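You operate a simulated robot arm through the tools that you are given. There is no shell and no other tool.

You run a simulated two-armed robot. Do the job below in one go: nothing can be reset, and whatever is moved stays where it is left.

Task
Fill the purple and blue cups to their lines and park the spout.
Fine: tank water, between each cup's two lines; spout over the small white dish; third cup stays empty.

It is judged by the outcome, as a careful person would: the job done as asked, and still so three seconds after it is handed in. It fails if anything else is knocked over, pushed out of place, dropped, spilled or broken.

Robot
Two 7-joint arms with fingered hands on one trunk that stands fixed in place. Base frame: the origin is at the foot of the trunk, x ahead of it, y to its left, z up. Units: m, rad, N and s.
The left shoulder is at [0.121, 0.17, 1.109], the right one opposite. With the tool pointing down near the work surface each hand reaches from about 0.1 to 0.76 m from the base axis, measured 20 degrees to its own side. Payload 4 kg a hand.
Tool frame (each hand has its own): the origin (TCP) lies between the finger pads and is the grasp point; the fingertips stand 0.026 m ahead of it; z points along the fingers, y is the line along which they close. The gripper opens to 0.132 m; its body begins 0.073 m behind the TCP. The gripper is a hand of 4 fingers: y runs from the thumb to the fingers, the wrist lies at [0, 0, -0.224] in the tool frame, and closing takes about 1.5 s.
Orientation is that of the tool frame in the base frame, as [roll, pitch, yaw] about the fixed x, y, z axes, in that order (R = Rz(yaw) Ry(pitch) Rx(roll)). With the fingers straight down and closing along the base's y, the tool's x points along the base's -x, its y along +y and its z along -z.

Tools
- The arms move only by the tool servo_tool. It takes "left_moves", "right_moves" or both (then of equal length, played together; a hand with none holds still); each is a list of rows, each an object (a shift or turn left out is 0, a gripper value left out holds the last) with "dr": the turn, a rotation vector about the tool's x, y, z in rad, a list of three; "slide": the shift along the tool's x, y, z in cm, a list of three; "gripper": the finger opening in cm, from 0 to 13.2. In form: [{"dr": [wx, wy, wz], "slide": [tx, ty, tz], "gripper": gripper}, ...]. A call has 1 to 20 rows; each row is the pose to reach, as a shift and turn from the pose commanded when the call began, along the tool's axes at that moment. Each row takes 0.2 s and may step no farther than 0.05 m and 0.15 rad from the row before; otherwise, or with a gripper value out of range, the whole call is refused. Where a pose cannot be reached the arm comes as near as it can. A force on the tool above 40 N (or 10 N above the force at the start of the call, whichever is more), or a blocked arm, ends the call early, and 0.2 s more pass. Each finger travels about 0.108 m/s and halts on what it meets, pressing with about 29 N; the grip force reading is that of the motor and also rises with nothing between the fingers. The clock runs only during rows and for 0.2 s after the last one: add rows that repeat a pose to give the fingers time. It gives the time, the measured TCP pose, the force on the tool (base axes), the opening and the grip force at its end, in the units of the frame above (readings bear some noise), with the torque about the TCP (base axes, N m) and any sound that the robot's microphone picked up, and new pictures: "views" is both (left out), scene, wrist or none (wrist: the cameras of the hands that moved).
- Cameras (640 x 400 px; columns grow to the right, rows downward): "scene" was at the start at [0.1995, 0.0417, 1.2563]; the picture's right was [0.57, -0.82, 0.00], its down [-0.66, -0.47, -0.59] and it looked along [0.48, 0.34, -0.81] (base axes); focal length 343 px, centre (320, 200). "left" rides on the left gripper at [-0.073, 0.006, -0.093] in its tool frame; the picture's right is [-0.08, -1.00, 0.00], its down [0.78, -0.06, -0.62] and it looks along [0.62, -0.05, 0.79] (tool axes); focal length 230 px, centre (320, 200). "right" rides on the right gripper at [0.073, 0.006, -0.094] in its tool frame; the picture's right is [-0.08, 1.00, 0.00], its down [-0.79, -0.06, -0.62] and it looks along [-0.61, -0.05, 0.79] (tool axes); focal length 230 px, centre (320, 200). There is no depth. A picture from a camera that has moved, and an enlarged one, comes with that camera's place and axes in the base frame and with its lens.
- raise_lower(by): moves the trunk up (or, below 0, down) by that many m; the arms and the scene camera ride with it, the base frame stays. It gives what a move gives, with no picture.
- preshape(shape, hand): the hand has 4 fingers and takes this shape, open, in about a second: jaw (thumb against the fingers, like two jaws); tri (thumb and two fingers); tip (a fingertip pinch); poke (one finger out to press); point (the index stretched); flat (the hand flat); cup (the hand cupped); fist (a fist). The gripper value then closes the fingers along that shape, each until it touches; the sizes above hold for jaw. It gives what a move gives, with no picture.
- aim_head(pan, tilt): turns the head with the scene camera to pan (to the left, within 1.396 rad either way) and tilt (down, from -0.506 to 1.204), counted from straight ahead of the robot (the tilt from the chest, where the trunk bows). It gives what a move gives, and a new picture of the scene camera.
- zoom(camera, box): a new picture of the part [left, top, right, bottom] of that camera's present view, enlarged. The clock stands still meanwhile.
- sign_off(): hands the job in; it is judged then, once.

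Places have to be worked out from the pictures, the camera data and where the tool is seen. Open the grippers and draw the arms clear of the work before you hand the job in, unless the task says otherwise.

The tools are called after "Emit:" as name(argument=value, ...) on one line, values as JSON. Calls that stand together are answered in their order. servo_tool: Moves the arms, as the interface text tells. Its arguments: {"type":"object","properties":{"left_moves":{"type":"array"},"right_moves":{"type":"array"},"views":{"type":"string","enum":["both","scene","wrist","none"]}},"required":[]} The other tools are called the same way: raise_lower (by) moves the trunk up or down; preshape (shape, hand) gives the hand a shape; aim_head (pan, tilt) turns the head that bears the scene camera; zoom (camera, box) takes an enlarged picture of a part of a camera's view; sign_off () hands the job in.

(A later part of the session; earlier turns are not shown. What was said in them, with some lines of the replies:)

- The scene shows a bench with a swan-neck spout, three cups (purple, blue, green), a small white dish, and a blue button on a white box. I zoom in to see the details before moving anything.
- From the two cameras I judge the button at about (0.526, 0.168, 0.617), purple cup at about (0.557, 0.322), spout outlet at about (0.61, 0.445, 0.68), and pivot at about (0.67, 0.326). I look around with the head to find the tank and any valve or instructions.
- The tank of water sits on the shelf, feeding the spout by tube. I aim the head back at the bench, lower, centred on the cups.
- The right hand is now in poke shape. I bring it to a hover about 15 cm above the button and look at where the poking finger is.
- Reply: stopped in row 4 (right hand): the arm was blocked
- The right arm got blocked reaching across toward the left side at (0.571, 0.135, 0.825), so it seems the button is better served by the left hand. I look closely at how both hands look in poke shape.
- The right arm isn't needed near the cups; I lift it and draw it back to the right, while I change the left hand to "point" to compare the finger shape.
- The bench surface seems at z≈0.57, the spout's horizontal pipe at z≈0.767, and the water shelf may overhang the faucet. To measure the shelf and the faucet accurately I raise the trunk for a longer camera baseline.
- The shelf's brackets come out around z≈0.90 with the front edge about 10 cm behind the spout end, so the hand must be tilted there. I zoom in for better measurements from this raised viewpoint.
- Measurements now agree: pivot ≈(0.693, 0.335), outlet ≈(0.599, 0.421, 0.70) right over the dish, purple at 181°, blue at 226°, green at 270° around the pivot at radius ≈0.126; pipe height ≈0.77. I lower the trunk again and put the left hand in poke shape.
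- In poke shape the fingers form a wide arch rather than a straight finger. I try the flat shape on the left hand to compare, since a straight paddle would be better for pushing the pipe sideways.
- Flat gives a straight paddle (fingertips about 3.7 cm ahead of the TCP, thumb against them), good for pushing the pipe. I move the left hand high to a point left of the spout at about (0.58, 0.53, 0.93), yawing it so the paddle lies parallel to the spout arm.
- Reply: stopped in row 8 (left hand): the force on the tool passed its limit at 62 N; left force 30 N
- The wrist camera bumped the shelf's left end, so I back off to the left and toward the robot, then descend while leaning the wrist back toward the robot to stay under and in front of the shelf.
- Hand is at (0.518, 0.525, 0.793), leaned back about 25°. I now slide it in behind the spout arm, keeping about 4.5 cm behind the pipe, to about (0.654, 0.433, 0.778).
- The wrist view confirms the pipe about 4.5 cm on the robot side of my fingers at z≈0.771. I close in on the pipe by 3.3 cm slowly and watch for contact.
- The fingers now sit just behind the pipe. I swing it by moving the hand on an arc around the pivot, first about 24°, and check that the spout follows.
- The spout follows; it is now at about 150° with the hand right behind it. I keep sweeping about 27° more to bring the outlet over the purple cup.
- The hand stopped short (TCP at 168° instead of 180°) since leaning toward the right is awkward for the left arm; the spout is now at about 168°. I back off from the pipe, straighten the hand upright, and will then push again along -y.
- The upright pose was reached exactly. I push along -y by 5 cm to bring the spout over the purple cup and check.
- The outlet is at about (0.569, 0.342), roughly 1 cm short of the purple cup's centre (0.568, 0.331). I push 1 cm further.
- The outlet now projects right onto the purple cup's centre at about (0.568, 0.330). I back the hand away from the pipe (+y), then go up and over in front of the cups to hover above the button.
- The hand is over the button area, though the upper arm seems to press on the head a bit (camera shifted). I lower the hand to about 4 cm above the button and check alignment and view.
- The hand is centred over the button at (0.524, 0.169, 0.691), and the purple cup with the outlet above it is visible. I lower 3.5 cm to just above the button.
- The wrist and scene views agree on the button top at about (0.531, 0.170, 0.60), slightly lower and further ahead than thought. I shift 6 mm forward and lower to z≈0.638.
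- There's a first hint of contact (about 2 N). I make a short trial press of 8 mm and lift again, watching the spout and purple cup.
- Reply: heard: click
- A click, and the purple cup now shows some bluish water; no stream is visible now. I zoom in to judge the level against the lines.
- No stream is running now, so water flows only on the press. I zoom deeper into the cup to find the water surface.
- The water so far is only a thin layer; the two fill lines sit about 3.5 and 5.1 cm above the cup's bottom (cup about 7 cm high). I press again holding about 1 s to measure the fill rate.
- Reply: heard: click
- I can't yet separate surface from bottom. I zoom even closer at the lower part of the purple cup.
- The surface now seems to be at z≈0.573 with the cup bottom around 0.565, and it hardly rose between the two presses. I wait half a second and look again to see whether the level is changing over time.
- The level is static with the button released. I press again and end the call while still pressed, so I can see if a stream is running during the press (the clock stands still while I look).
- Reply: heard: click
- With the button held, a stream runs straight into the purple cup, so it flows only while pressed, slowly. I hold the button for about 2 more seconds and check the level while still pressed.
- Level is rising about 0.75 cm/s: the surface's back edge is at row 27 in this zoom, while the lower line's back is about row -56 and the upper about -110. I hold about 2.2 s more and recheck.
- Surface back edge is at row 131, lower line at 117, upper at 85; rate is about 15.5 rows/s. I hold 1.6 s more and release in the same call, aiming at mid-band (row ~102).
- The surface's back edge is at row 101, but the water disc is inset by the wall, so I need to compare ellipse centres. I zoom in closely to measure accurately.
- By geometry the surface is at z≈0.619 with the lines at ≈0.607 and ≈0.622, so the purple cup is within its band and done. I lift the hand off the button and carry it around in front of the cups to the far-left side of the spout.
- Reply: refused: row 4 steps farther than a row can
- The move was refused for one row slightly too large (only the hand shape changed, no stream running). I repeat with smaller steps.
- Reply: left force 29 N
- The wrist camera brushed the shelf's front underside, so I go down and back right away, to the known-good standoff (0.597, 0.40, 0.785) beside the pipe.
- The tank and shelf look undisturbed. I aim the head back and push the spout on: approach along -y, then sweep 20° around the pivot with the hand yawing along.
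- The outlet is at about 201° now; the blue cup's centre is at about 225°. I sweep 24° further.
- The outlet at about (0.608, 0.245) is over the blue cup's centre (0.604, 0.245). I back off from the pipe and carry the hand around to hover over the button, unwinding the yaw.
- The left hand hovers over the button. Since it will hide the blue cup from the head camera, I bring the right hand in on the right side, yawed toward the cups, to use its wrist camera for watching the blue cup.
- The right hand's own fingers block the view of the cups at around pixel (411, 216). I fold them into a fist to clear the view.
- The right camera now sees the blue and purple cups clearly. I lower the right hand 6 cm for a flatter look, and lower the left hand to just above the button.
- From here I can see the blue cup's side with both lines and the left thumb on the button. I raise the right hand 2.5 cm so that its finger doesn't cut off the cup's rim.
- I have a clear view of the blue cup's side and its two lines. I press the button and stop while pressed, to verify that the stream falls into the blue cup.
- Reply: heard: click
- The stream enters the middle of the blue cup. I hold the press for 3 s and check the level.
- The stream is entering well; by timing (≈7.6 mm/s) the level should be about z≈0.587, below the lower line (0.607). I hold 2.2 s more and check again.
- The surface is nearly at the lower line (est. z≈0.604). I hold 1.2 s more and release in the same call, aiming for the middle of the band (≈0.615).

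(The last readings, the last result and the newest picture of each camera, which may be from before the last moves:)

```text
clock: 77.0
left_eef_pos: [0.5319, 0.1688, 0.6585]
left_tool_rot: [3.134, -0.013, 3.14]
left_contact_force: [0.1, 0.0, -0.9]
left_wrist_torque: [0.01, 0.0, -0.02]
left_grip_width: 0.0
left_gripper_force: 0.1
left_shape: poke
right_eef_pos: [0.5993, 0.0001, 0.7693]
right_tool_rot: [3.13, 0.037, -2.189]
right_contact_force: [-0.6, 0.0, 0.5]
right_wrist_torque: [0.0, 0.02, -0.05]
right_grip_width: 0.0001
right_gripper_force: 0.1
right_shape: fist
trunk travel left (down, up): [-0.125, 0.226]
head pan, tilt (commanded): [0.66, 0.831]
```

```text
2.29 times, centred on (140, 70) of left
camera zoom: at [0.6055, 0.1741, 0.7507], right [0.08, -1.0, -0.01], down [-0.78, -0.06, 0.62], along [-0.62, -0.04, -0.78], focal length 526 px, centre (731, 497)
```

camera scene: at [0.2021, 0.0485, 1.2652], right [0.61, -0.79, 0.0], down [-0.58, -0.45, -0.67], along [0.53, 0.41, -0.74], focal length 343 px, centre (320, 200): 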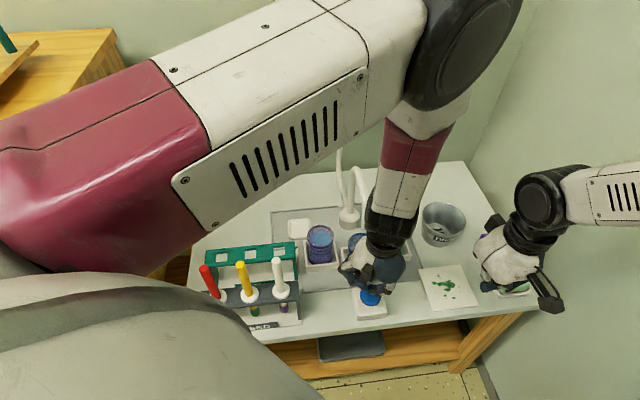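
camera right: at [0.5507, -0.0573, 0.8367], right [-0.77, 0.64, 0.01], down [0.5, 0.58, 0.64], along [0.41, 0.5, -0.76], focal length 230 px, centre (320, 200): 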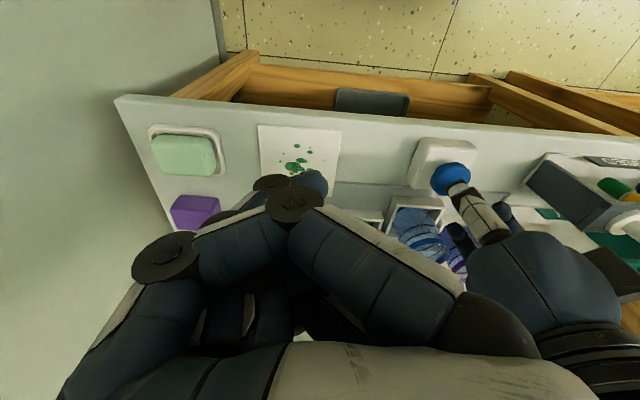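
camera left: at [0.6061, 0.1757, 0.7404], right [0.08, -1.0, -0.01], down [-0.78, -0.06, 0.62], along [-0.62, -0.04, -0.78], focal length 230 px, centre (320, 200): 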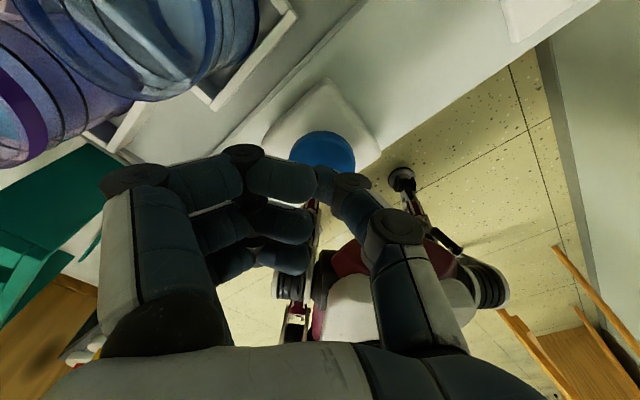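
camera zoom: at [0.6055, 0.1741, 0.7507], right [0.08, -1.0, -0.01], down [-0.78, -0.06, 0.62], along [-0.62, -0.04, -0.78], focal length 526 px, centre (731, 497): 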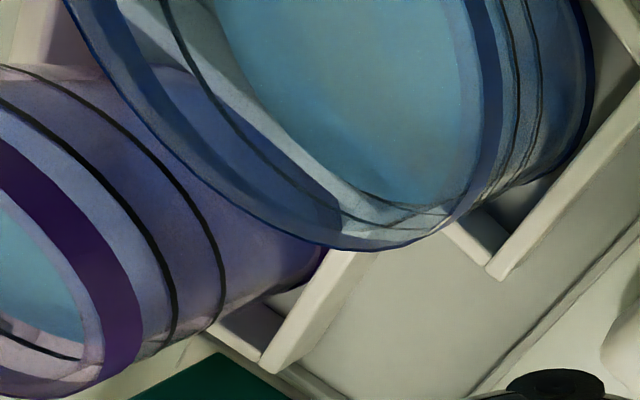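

The lower line is now under water and the upper is above it, so the blue cup is within its band. I retract the right hand to where it was, lift the left hand, then check both cups with the head camera.

Emit:
servo_tool(right_moves=[{"slide": [1, 0.3, -1.5], "dr": [0, 0, 0.1]}, {"slide": [3, 0.9, -3], "dr": [0, 0, 0.22]}, {"slide": [5, 1.6, -4.5], "dr": [0, 0, 0.34]}, {"slide": [7, 2.3, -6], "dr": [0, 0, 0.46]}, {"slide": [9, 3, -7.5], "dr": [0, 0, 0.58]}, {"slide": [11, 3.7, -9], "dr": [0, 0, 0.7]}, {"slide": [13, 4.4, -11], "dr": [0, 0, 0.82]}, {"slide": [15, 5, -13], "dr": [0, 0, 0.94]}, {"slide": [17, 5.7, -14.5], "dr": [0, 0, 1.05]}, {"slide": [17, 5.7, -14.5], "dr": [0, 0, 1.05]}], left_moves=[{"slide": [0, 0, -1]}, {"slide": [0, 0, -3]}, {"slide": [0.5, 0, -5]}, {"slide": [1, 0, -7]}, {"slide": [1.5, 0, -9]}, {"slide": [2, 0, -11]}, {"slide": [2.5, 0, -12.5]}, {"slide": [3, 0, -13.5]}, {"slide": [3, 0, -14]}, {"slide": [3, 0, -14]}], views="scene")

Emit:
preshape(hand="left", shape="flat")

Emit:
zoom(camera="scene", box=[280, 150, 440, 300])

```text
clock: 79.2
left_eef_pos: [0.5049, 0.1702, 0.7989]
left_tool_rot: [3.14, -0.01, -3.138]
left_contact_force: [-0.3, 0.7, -0.2]
left_wrist_torque: [0.0, 0.01, 0.02]
left_grip_width: 0.0002
left_gripper_force: 0.1
left_shape: poke
right_eef_pos: [0.451, -0.1133, 0.9085]
right_tool_rot: [3.103, 0.006, 3.044]
right_contact_force: [-0.4, -0.3, 0.6]
right_wrist_torque: [0.01, 0.03, -0.01]
right_grip_width: 0.0
right_gripper_force: 0.0
right_shape: fist
trunk travel left (down, up): [-0.125, 0.226]
head pan, tilt (commanded): [0.66, 0.831]
camera scene: at [0.2027, 0.0484, 1.2648], right [0.61, -0.79, 0.0], down [-0.58, -0.45, -0.67], along [0.53, 0.41, -0.74], focal length 343 px, centre (320, 200)
```

scene: 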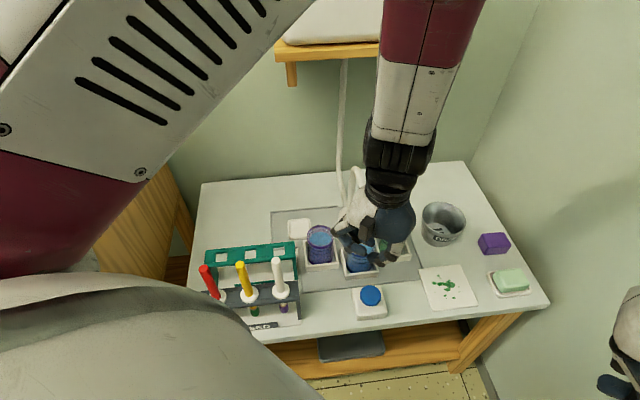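

```text
clock: 80.1
left_eef_pos: [0.5045, 0.1705, 0.8001]
left_tool_rot: [3.139, -0.008, -3.141]
left_contact_force: [-0.6, -0.4, -0.1]
left_wrist_torque: [0.0, 0.0, 0.01]
left_grip_width: 0.126
left_gripper_force: 0.0
left_shape: flat
right_eef_pos: [0.451, -0.1123, 0.9105]
right_tool_rot: [3.103, 0.008, 3.043]
right_contact_force: [-0.6, -0.2, -0.2]
right_wrist_torque: [0.01, -0.02, 0.02]
right_grip_width: 0.0
right_gripper_force: 0.0
right_shape: fist
trunk travel left (down, up): [-0.125, 0.226]
head pan, tilt (commanded): [0.66, 0.831]
```

```text
2.67 times, centred on (360, 225) of scene
camera zoom: at [0.2023, 0.0484, 1.2651], right [0.61, -0.79, 0.0], down [-0.58, -0.45, -0.67], along [0.53, 0.41, -0.74], focal length 914 px, centre (213, 133)
```

zoom: 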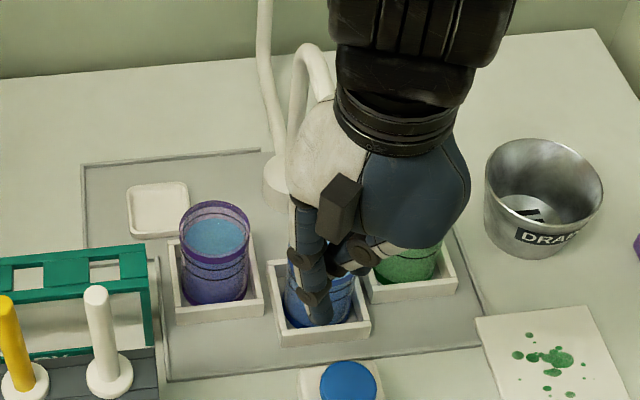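

The left hand is flat again at (0.504, 0.170, 0.80). I carry it around on the right to the far side of the spout arm, at about (0.682, 0.216, 0.787), yawed parallel to the arm, for pushing it back toward the dish.

Emit:
servo_tool(left_moves=[{"slide": [-1.6, -2, -2]}, {"slide": [-4, -4, -4]}, {"slide": [-7.6, -4.5, -5], "dr": [0, 0, -0.1]}, {"slide": [-11.6, -4, -5], "dr": [0, 0, -0.25]}, {"slide": [-14.6, -1.5, -5], "dr": [0, 0, -0.39]}, {"slide": [-16.6, 1.5, -4.5], "dr": [0, 0, -0.53]}, {"slide": [-17.6, 4, -4], "dr": [0, 0, -0.66]}, {"slide": [-17.8, 4.6, -2.5], "dr": [0, 0, -0.775]}, {"slide": [-17.8, 4.6, -2.5], "dr": [0, 0, -0.775]}], views="both")

Emit:
zoom(camera="scene", box=[280, 130, 440, 280])

```text
clock: 82.1
left_eef_pos: [0.6818, 0.213, 0.8235]
left_tool_rot: [3.128, -0.003, -2.366]
left_contact_force: [-0.3, 0.6, -0.1]
left_wrist_torque: [0.01, -0.01, 0.01]
left_grip_width: 0.1262
left_gripper_force: 0.2
left_shape: flat
right_eef_pos: [0.4509, -0.1109, 0.9101]
right_tool_rot: [3.105, 0.009, 3.044]
right_contact_force: [-0.2, -0.4, 0.7]
right_wrist_torque: [0.0, -0.01, -0.03]
right_grip_width: 0.0001
right_gripper_force: 0.2
right_shape: fist
trunk travel left (down, up): [-0.125, 0.226]
head pan, tilt (commanded): [0.66, 0.831]
camera scene: at [0.2019, 0.0485, 1.2652], right [0.61, -0.79, 0.0], down [-0.58, -0.45, -0.67], along [0.53, 0.41, -0.74], focal length 343 px, centre (320, 200)
camera left: at [0.7306, 0.2678, 0.9162], right [0.75, -0.66, -0.01], down [-0.51, -0.6, 0.62], along [-0.41, -0.46, -0.79], focal length 230 px, centre (320, 200)
```

scene: 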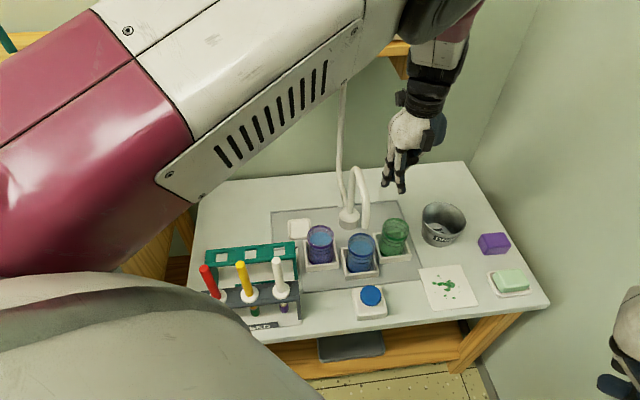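
left: 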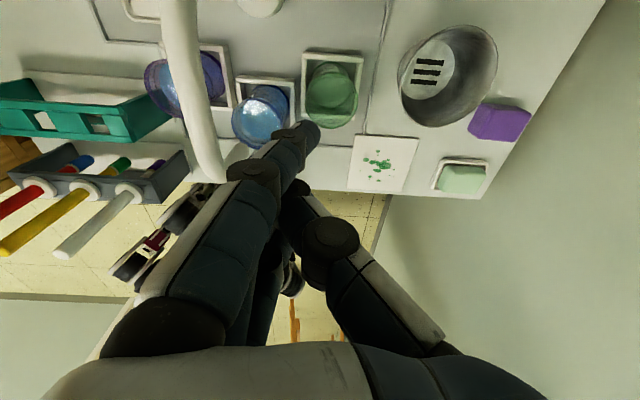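

```text
2.67 times, centred on (360, 205) of scene
camera zoom: at [0.2019, 0.0485, 1.2652], right [0.61, -0.79, 0.0], down [-0.58, -0.45, -0.67], along [0.53, 0.41, -0.74], focal length 914 px, centre (213, 187)
```

zoom: 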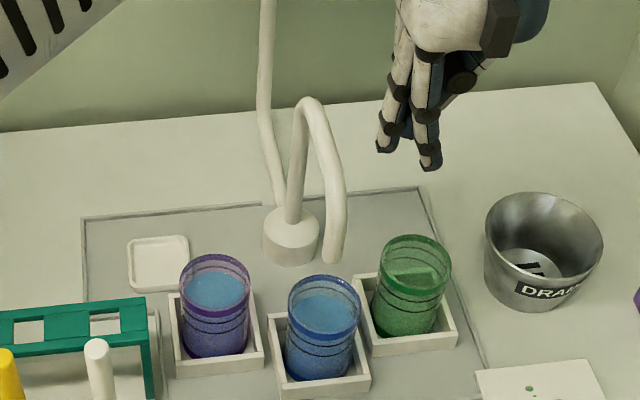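

Both cups are now unobstructed. I zoom on the blue and purple cups to verify levels against the lines.

Emit:
zoom(camera="scene", box=[345, 225, 377, 273])

Emit:
zoom(camera="scene", box=[304, 218, 336, 266])

```text
8.33 times, centred on (361, 249) of scene
camera zoom: at [0.2019, 0.0485, 1.2652], right [0.61, -0.79, 0.0], down [-0.58, -0.45, -0.67], along [0.53, 0.41, -0.74], focal length 2856 px, centre (-22, -208)
```

zoom: 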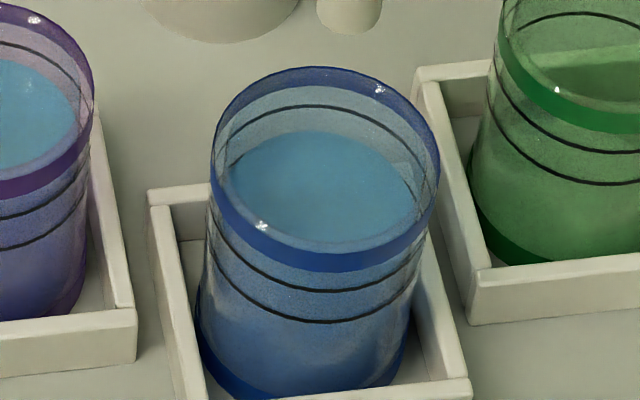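

```text
8.33 times, centred on (320, 242) of scene
camera zoom: at [0.2019, 0.0485, 1.2652], right [0.61, -0.79, 0.0], down [-0.58, -0.45, -0.67], along [0.53, 0.41, -0.74], focal length 2856 px, centre (320, -150)
```

zoom: 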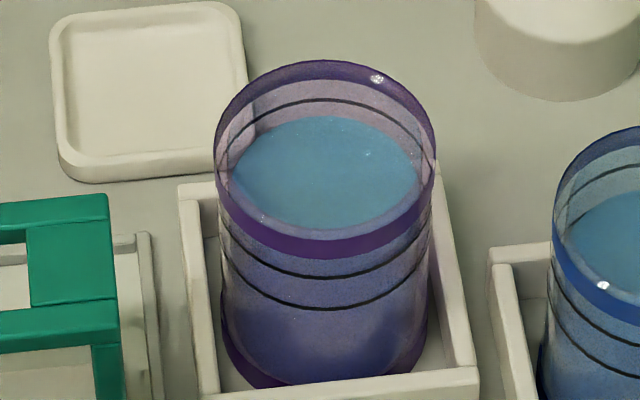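

Blue's surface sits at about 63% and purple's at about 80% between their lines; green is empty. Now I lower the hand beside the pipe and move in to contact for pushing the spout back.

Emit:
servo_tool(left_moves=[{"slide": [0, 0, 1.8]}, {"slide": [0, 0, 3.6]}, {"slide": [0, 1.2, 3.6]}, {"slide": [0, 2.4, 3.6]}, {"slide": [0, 3.4, 3.6]}, {"slide": [0, 3.4, 3.6]}], views="both")

Emit:
zoom(camera="scene", box=[280, 130, 440, 280])

```text
clock: 83.5
left_eef_pos: [0.6567, 0.2389, 0.7878]
left_tool_rot: [3.13, -0.002, -2.368]
left_contact_force: [0.8, -0.2, -0.7]
left_wrist_torque: [0.0, 0.02, -0.03]
left_grip_width: 0.126
left_gripper_force: 0.1
left_shape: flat
right_eef_pos: [0.4511, -0.1111, 0.9095]
right_tool_rot: [3.103, 0.009, 3.042]
right_contact_force: [0.7, -0.4, -0.2]
right_wrist_torque: [-0.01, 0.0, 0.02]
right_grip_width: 0.0
right_gripper_force: 0.1
right_shape: fist
trunk travel left (down, up): [-0.125, 0.226]
head pan, tilt (commanded): [0.66, 0.831]
camera scene: at [0.2024, 0.0484, 1.265], right [0.61, -0.79, 0.0], down [-0.58, -0.45, -0.67], along [0.53, 0.41, -0.74], focal length 343 px, centre (320, 200)
camera left: at [0.706, 0.2938, 0.8805], right [0.75, -0.66, -0.01], down [-0.51, -0.6, 0.62], along [-0.41, -0.46, -0.79], focal length 230 px, centre (320, 200)
```

scene: 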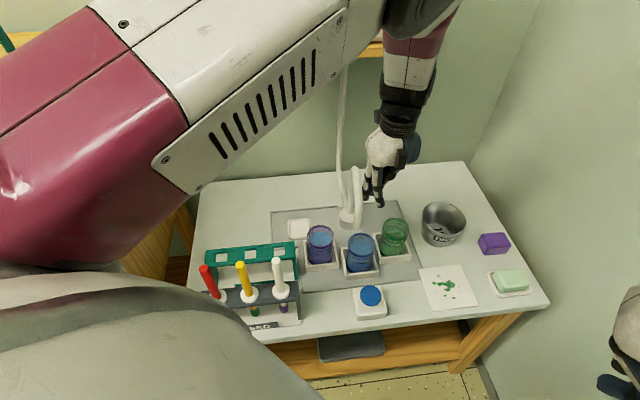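
left: 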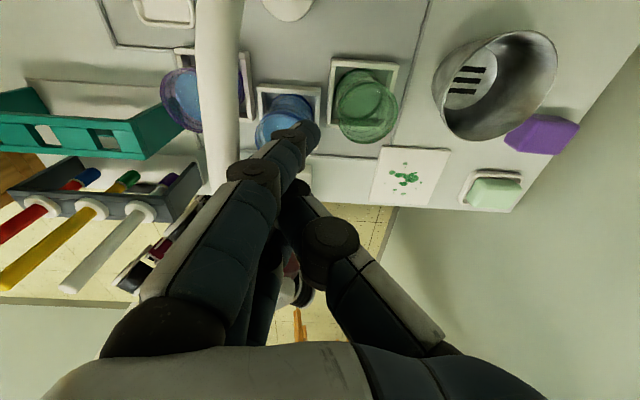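

```text
2.67 times, centred on (360, 205) of scene
camera zoom: at [0.2024, 0.0484, 1.265], right [0.61, -0.79, 0.0], down [-0.58, -0.45, -0.67], along [0.53, 0.41, -0.74], focal length 914 px, centre (213, 187)
```

zoom: 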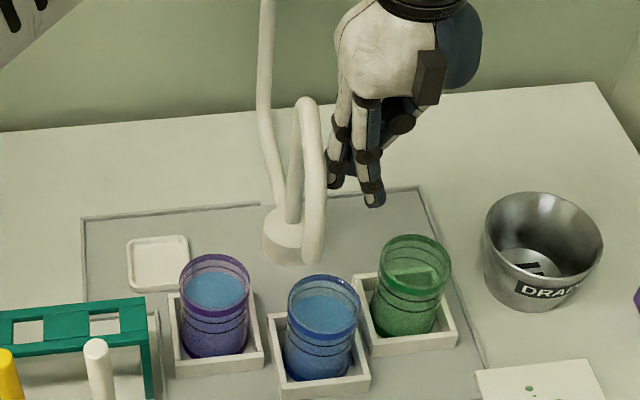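

The pipe is already moving with my fingers (outlet now at about 219°). I sweep back 40° around the pivot toward the dish side and check.

Emit:
servo_tool(left_moves=[{"slide": [0.34, 0.82, 0], "dr": [0, 0, 0.087]}, {"slide": [0.6, 1.69, 0], "dr": [0, 0, 0.175]}, {"slide": [0.79, 2.56, 0], "dr": [0, 0, 0.262]}, {"slide": [0.92, 3.45, 0], "dr": [0, 0, 0.349]}, {"slide": [0.96, 4.34, 0], "dr": [0, 0, 0.436]}, {"slide": [0.91, 5.24, 0], "dr": [0, 0, 0.524]}, {"slide": [0.79, 6.13, 0], "dr": [0, 0, 0.611]}, {"slide": [0.6, 7.0, 0], "dr": [0, 0, 0.698]}, {"slide": [0.6, 7.0, 0], "dr": [0, 0, 0.698]}], views="both")

Emit:
zoom(camera="scene", box=[280, 130, 440, 280])

```text
clock: 85.5
left_eef_pos: [0.6054, 0.2844, 0.7888]
left_tool_rot: [3.135, -0.01, -3.067]
left_contact_force: [-0.7, -0.3, -1.0]
left_wrist_torque: [-0.02, -0.01, -0.02]
left_grip_width: 0.1262
left_gripper_force: 0.1
left_shape: flat
right_eef_pos: [0.45, -0.1115, 0.9077]
right_tool_rot: [3.104, 0.008, 3.042]
right_contact_force: [0.1, 0.6, -0.6]
right_wrist_torque: [-0.01, -0.01, -0.03]
right_grip_width: 0.0001
right_gripper_force: 0.1
right_shape: fist
trunk travel left (down, up): [-0.125, 0.226]
head pan, tilt (commanded): [0.66, 0.831]
camera scene: at [0.2023, 0.0484, 1.265], right [0.61, -0.79, 0.0], down [-0.58, -0.45, -0.67], along [0.53, 0.41, -0.74], focal length 343 px, centre (320, 200)
camera left: at [0.6782, 0.2956, 0.8818], right [0.15, -0.99, -0.01], down [-0.77, -0.12, 0.62], along [-0.62, -0.09, -0.78], focal length 230 px, centre (320, 200)
```

scene: 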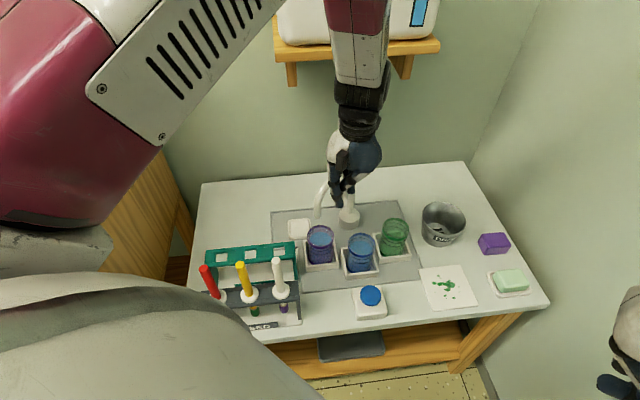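
left: 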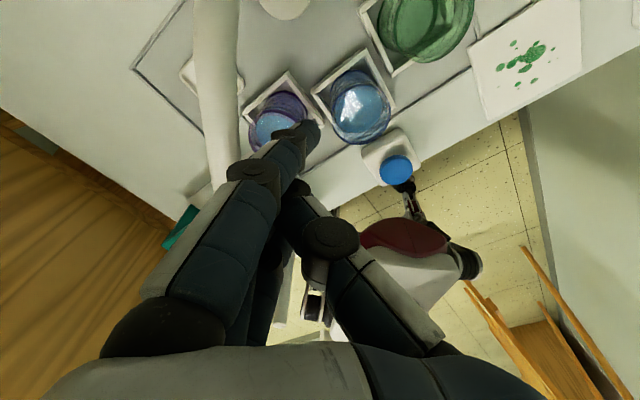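

```text
2.67 times, centred on (360, 205) of scene
camera zoom: at [0.2023, 0.0484, 1.265], right [0.61, -0.79, 0.0], down [-0.58, -0.45, -0.67], along [0.53, 0.41, -0.74], focal length 914 px, centre (213, 187)
```

zoom: 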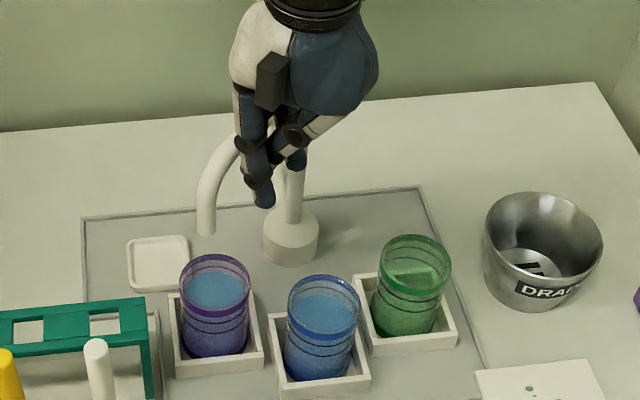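

The outlet is at about 178° now; the dish's centre is at about 138°. I sweep 35° more, then fine-tune.

Emit:
servo_tool(left_moves=[{"slide": [0.35, 0.81, 0], "dr": [0, 0, 0.087]}, {"slide": [0.63, 1.65, 0], "dr": [0, 0, 0.175]}, {"slide": [0.83, 2.51, 0], "dr": [0, 0, 0.262]}, {"slide": [0.95, 3.38, 0], "dr": [0, 0, 0.349]}, {"slide": [1.01, 4.27, 0], "dr": [0, 0, 0.436]}, {"slide": [0.98, 5.15, 0], "dr": [0, 0, 0.524]}, {"slide": [0.87, 6.02, 0], "dr": [0, 0, 0.611]}, {"slide": [0.87, 6.02, 0], "dr": [0, 0, 0.611]}], views="both")

Emit:
zoom(camera="scene", box=[280, 130, 440, 280])

```text
clock: 87.3
left_eef_pos: [0.5924, 0.3444, 0.7873]
left_tool_rot: [3.138, -0.01, 2.605]
left_contact_force: [0.2, 0.3, -0.4]
left_wrist_torque: [0.0, -0.01, -0.01]
left_grip_width: 0.1263
left_gripper_force: 0.0
left_shape: flat
right_eef_pos: [0.4503, -0.1111, 0.9103]
right_tool_rot: [3.104, 0.01, 3.045]
right_contact_force: [0.3, -0.7, 0.3]
right_wrist_torque: [-0.01, 0.02, 0.0]
right_grip_width: 0.0
right_gripper_force: 0.1
right_shape: fist
trunk travel left (down, up): [-0.125, 0.226]
head pan, tilt (commanded): [0.66, 0.831]
camera scene: at [0.2022, 0.0484, 1.2651], right [0.61, -0.79, 0.0], down [-0.58, -0.45, -0.67], along [0.53, 0.41, -0.74], focal length 343 px, centre (320, 200)
camera left: at [0.6585, 0.3101, 0.8803], right [-0.44, -0.9, 0.0], down [-0.7, 0.34, 0.63], along [-0.56, 0.28, -0.78], focal length 230 px, centre (320, 200)
```

scene: 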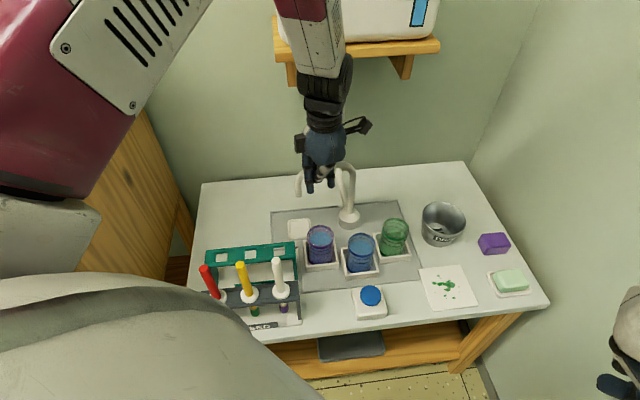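
left: 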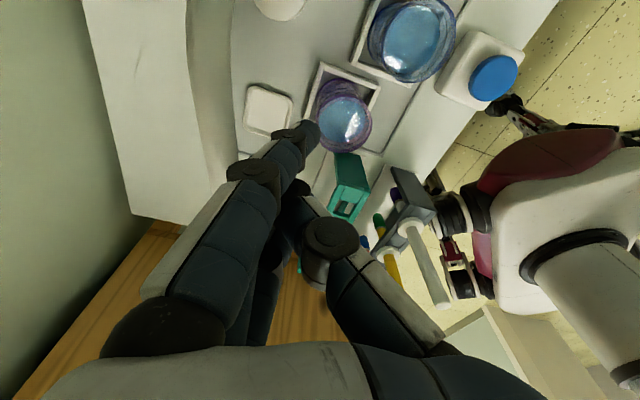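

```text
2.67 times, centred on (360, 205) of scene
camera zoom: at [0.2022, 0.0484, 1.2651], right [0.61, -0.79, 0.0], down [-0.58, -0.45, -0.67], along [0.53, 0.41, -0.74], focal length 914 px, centre (213, 187)
```

zoom: 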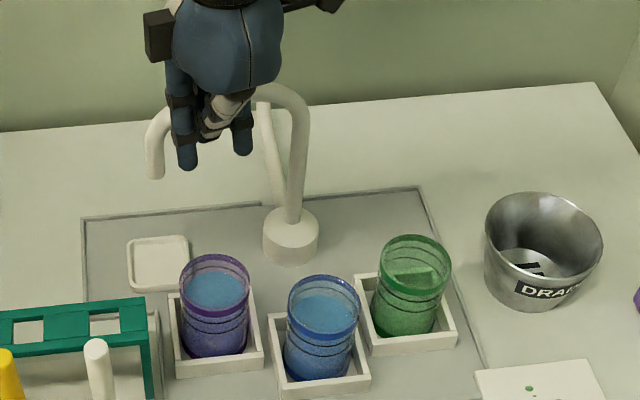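

The outlet is at about 143°, already over the dish's edge zone; I nudge about 5° more to centre it over the dish.

Emit:
servo_tool(left_moves=[{"slide": [0.12, 0.27, 0], "dr": [0, 0, 0.029]}, {"slide": [0.23, 0.54, 0], "dr": [0, 0, 0.058]}, {"slide": [0.34, 0.81, 0], "dr": [0, 0, 0.087]}, {"slide": [0.34, 0.81, 0], "dr": [0, 0, 0.087]}], views="none")

Emit:
zoom(camera="scene", box=[270, 150, 370, 260])

Emit:
zoom(camera="left", box=[0, 0, 640, 400])

```text
clock: 88.3
left_eef_pos: [0.5942, 0.3524, 0.7875]
left_tool_rot: [-3.141, -0.013, 2.519]
left_contact_force: [0.9, 0.6, -1.1]
left_wrist_torque: [-0.02, 0.0, 0.03]
left_grip_width: 0.126
left_gripper_force: 0.1
left_shape: flat
right_eef_pos: [0.4495, -0.1114, 0.9086]
right_tool_rot: [3.103, 0.008, 3.043]
right_contact_force: [0.1, -0.1, -0.3]
right_wrist_torque: [-0.01, -0.03, -0.01]
right_grip_width: 0.0001
right_gripper_force: 0.0
right_shape: fist
trunk travel left (down, up): [-0.125, 0.226]
head pan, tilt (commanded): [0.66, 0.831]
```

```text
3.64 times, centred on (320, 205) of scene
camera zoom: at [0.2023, 0.0484, 1.2651], right [0.61, -0.79, 0.0], down [-0.58, -0.45, -0.67], along [0.53, 0.41, -0.74], focal length 1246 px, centre (320, 182)
```

zoom: 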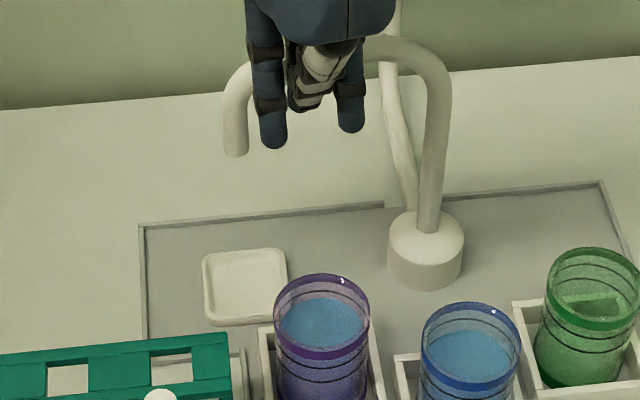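

```text
1.00 times, centred on (320, 200) of left (not enlarged: the box is as wide or as high as the picture)
camera zoom: at [0.6567, 0.3139, 0.8807], right [-0.52, -0.86, 0.0], down [-0.67, 0.4, 0.63], along [-0.53, 0.32, -0.78], focal length 230 px, centre (320, 200)
```

zoom: 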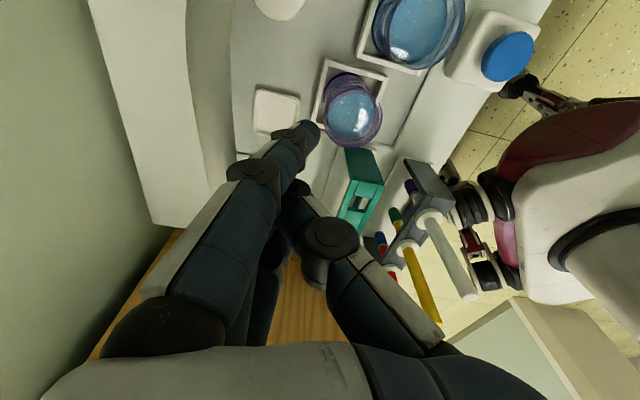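

The outlet is now directly above the dish's centre ((0.598, 0.422) vs (0.597, 0.422)). I back the hand off the pipe and withdraw it toward its start place.

Emit:
servo_tool(left_moves=[{"slide": [0, -2, 0]}, {"slide": [0, -4, 0]}, {"slide": [3.13, -5.94, -3]}, {"slide": [6.55, -7.17, -5.5], "dr": [0, 0, -0.12]}, {"slide": [10.27, -7.99, -8], "dr": [0, 0, -0.25]}, {"slide": [13.99, -8.81, -10], "dr": [0, 0, -0.37]}, {"slide": [17.71, -9.63, -12], "dr": [0, 0, -0.5]}, {"slide": [21.43, -10.45, -13.5], "dr": [0, 0, -0.62]}, {"slide": [21.43, -10.45, -13.5], "dr": [0, 0, -0.62]}], views="both")

Emit:
preshape(hand="left", shape="jaw")

Emit:
preshape(hand="right", shape="jaw")

Emit:
zoom(camera="scene", box=[260, 130, 440, 290])

```text
clock: 90.3
left_eef_pos: [0.3607, 0.3944, 0.9249]
left_tool_rot: [3.134, -0.009, 3.139]
left_contact_force: [0.1, -0.6, 0.2]
left_wrist_torque: [0.03, -0.02, -0.02]
left_grip_width: 0.1264
left_gripper_force: 0.0
left_shape: flat
right_eef_pos: [0.4508, -0.1116, 0.9099]
right_tool_rot: [3.104, 0.007, 3.043]
right_contact_force: [-0.2, -0.7, -0.1]
right_wrist_torque: [-0.01, -0.01, 0.0]
right_grip_width: 0.0003
right_gripper_force: 0.0
right_shape: fist
trunk travel left (down, up): [-0.125, 0.226]
head pan, tilt (commanded): [0.66, 0.831]
camera scene: at [0.2026, 0.0481, 1.2649], right [0.61, -0.79, 0.0], down [-0.58, -0.45, -0.67], along [0.53, 0.41, -0.74], focal length 343 px, centre (320, 200)
camera left: at [0.4344, 0.3993, 1.0174], right [0.08, -1.0, -0.01], down [-0.78, -0.06, 0.62], along [-0.62, -0.04, -0.78], focal length 230 px, centre (320, 200)
```

scene: 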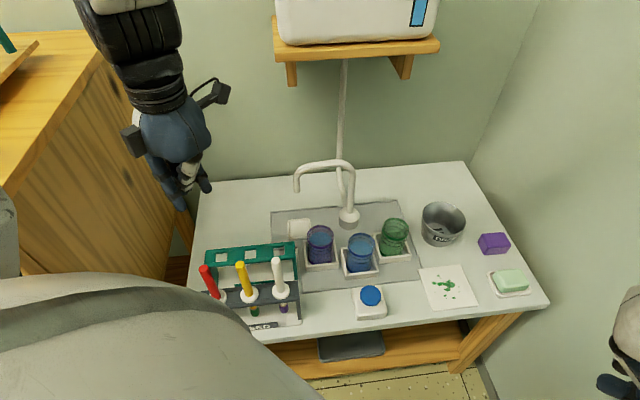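
left: 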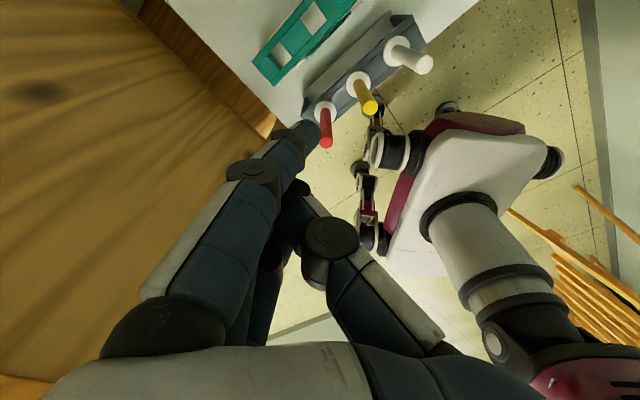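

```text
clock: 91.2
left_eef_pos: [0.3611, 0.3946, 0.9246]
left_tool_rot: [3.136, -0.008, 3.14]
left_contact_force: [0.0, -0.5, 0.0]
left_wrist_torque: [0.01, -0.02, 0.0]
left_grip_width: 0.1322
left_gripper_force: 0.1
left_shape: jaw
right_eef_pos: [0.45, -0.1118, 0.9101]
right_tool_rot: [3.103, 0.01, 3.043]
right_contact_force: [-0.6, -0.3, -0.5]
right_wrist_torque: [-0.02, -0.03, 0.0]
right_grip_width: 0.0
right_gripper_force: 0.1
right_shape: fist
trunk travel left (down, up): [-0.125, 0.226]
head pan, tilt (commanded): [0.66, 0.831]
```

```text
clock: 92.1
left_eef_pos: [0.3612, 0.3952, 0.9239]
left_tool_rot: [3.135, -0.008, 3.14]
left_contact_force: [0.0, -0.1, 0.1]
left_wrist_torque: [0.0, -0.01, -0.05]
left_grip_width: 0.1322
left_gripper_force: 0.0
left_shape: jaw
right_eef_pos: [0.4499, -0.1122, 0.9087]
right_tool_rot: [3.104, 0.008, 3.045]
right_contact_force: [-0.5, 0.7, 0.1]
right_wrist_torque: [-0.05, -0.01, -0.04]
right_grip_width: 0.1319
right_gripper_force: 0.1
right_shape: jaw
trunk travel left (down, up): [-0.125, 0.226]
head pan, tilt (commanded): [0.66, 0.831]
```

```text
2.50 times, centred on (350, 210) of scene
camera zoom: at [0.2023, 0.0484, 1.2651], right [0.61, -0.79, 0.0], down [-0.58, -0.45, -0.67], along [0.53, 0.41, -0.74], focal length 857 px, centre (245, 175)
```

zoom: 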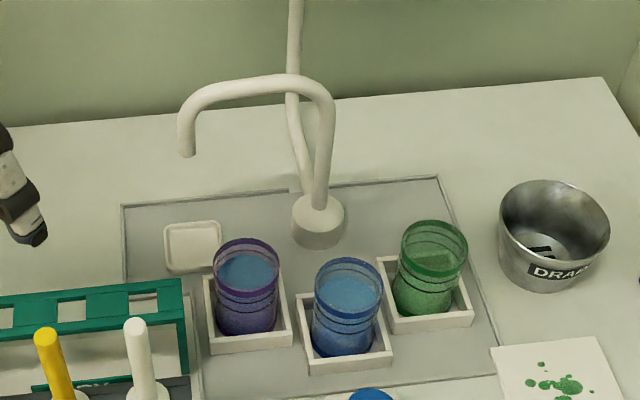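

Both cups show water between their lines (purple ≈75%, blue ≈55% of the band). The green cup is empty, the spout stands over the dish with no stream running, nothing else has moved, and both hands are open and clear. I hand the job in.

Emit:
sign_off()

```text
The job is handed in.
```

I filled the purple and blue cups with tank water to between their lines and parked the spout over the small white dish. I have handed the job in.

- **Purple cup:** the water is about three quarters of the way up the band, roughly 4 mm below the upper line.
- **Blue cup:** the water is a little above the middle of the band.
- **Green cup:** it is still empty.
- **Spout:** the outlet is over the centre of the dish and no water is running.

These levels are judged from camera pictures, so they could be off by a millimetre or two.

The left hand's wrist camera bumped the water-tank shelf twice early on. In later pictures the tank and shelf looked unmoved. I saw nothing spilled or knocked over. Both hands are open and clear of the work.
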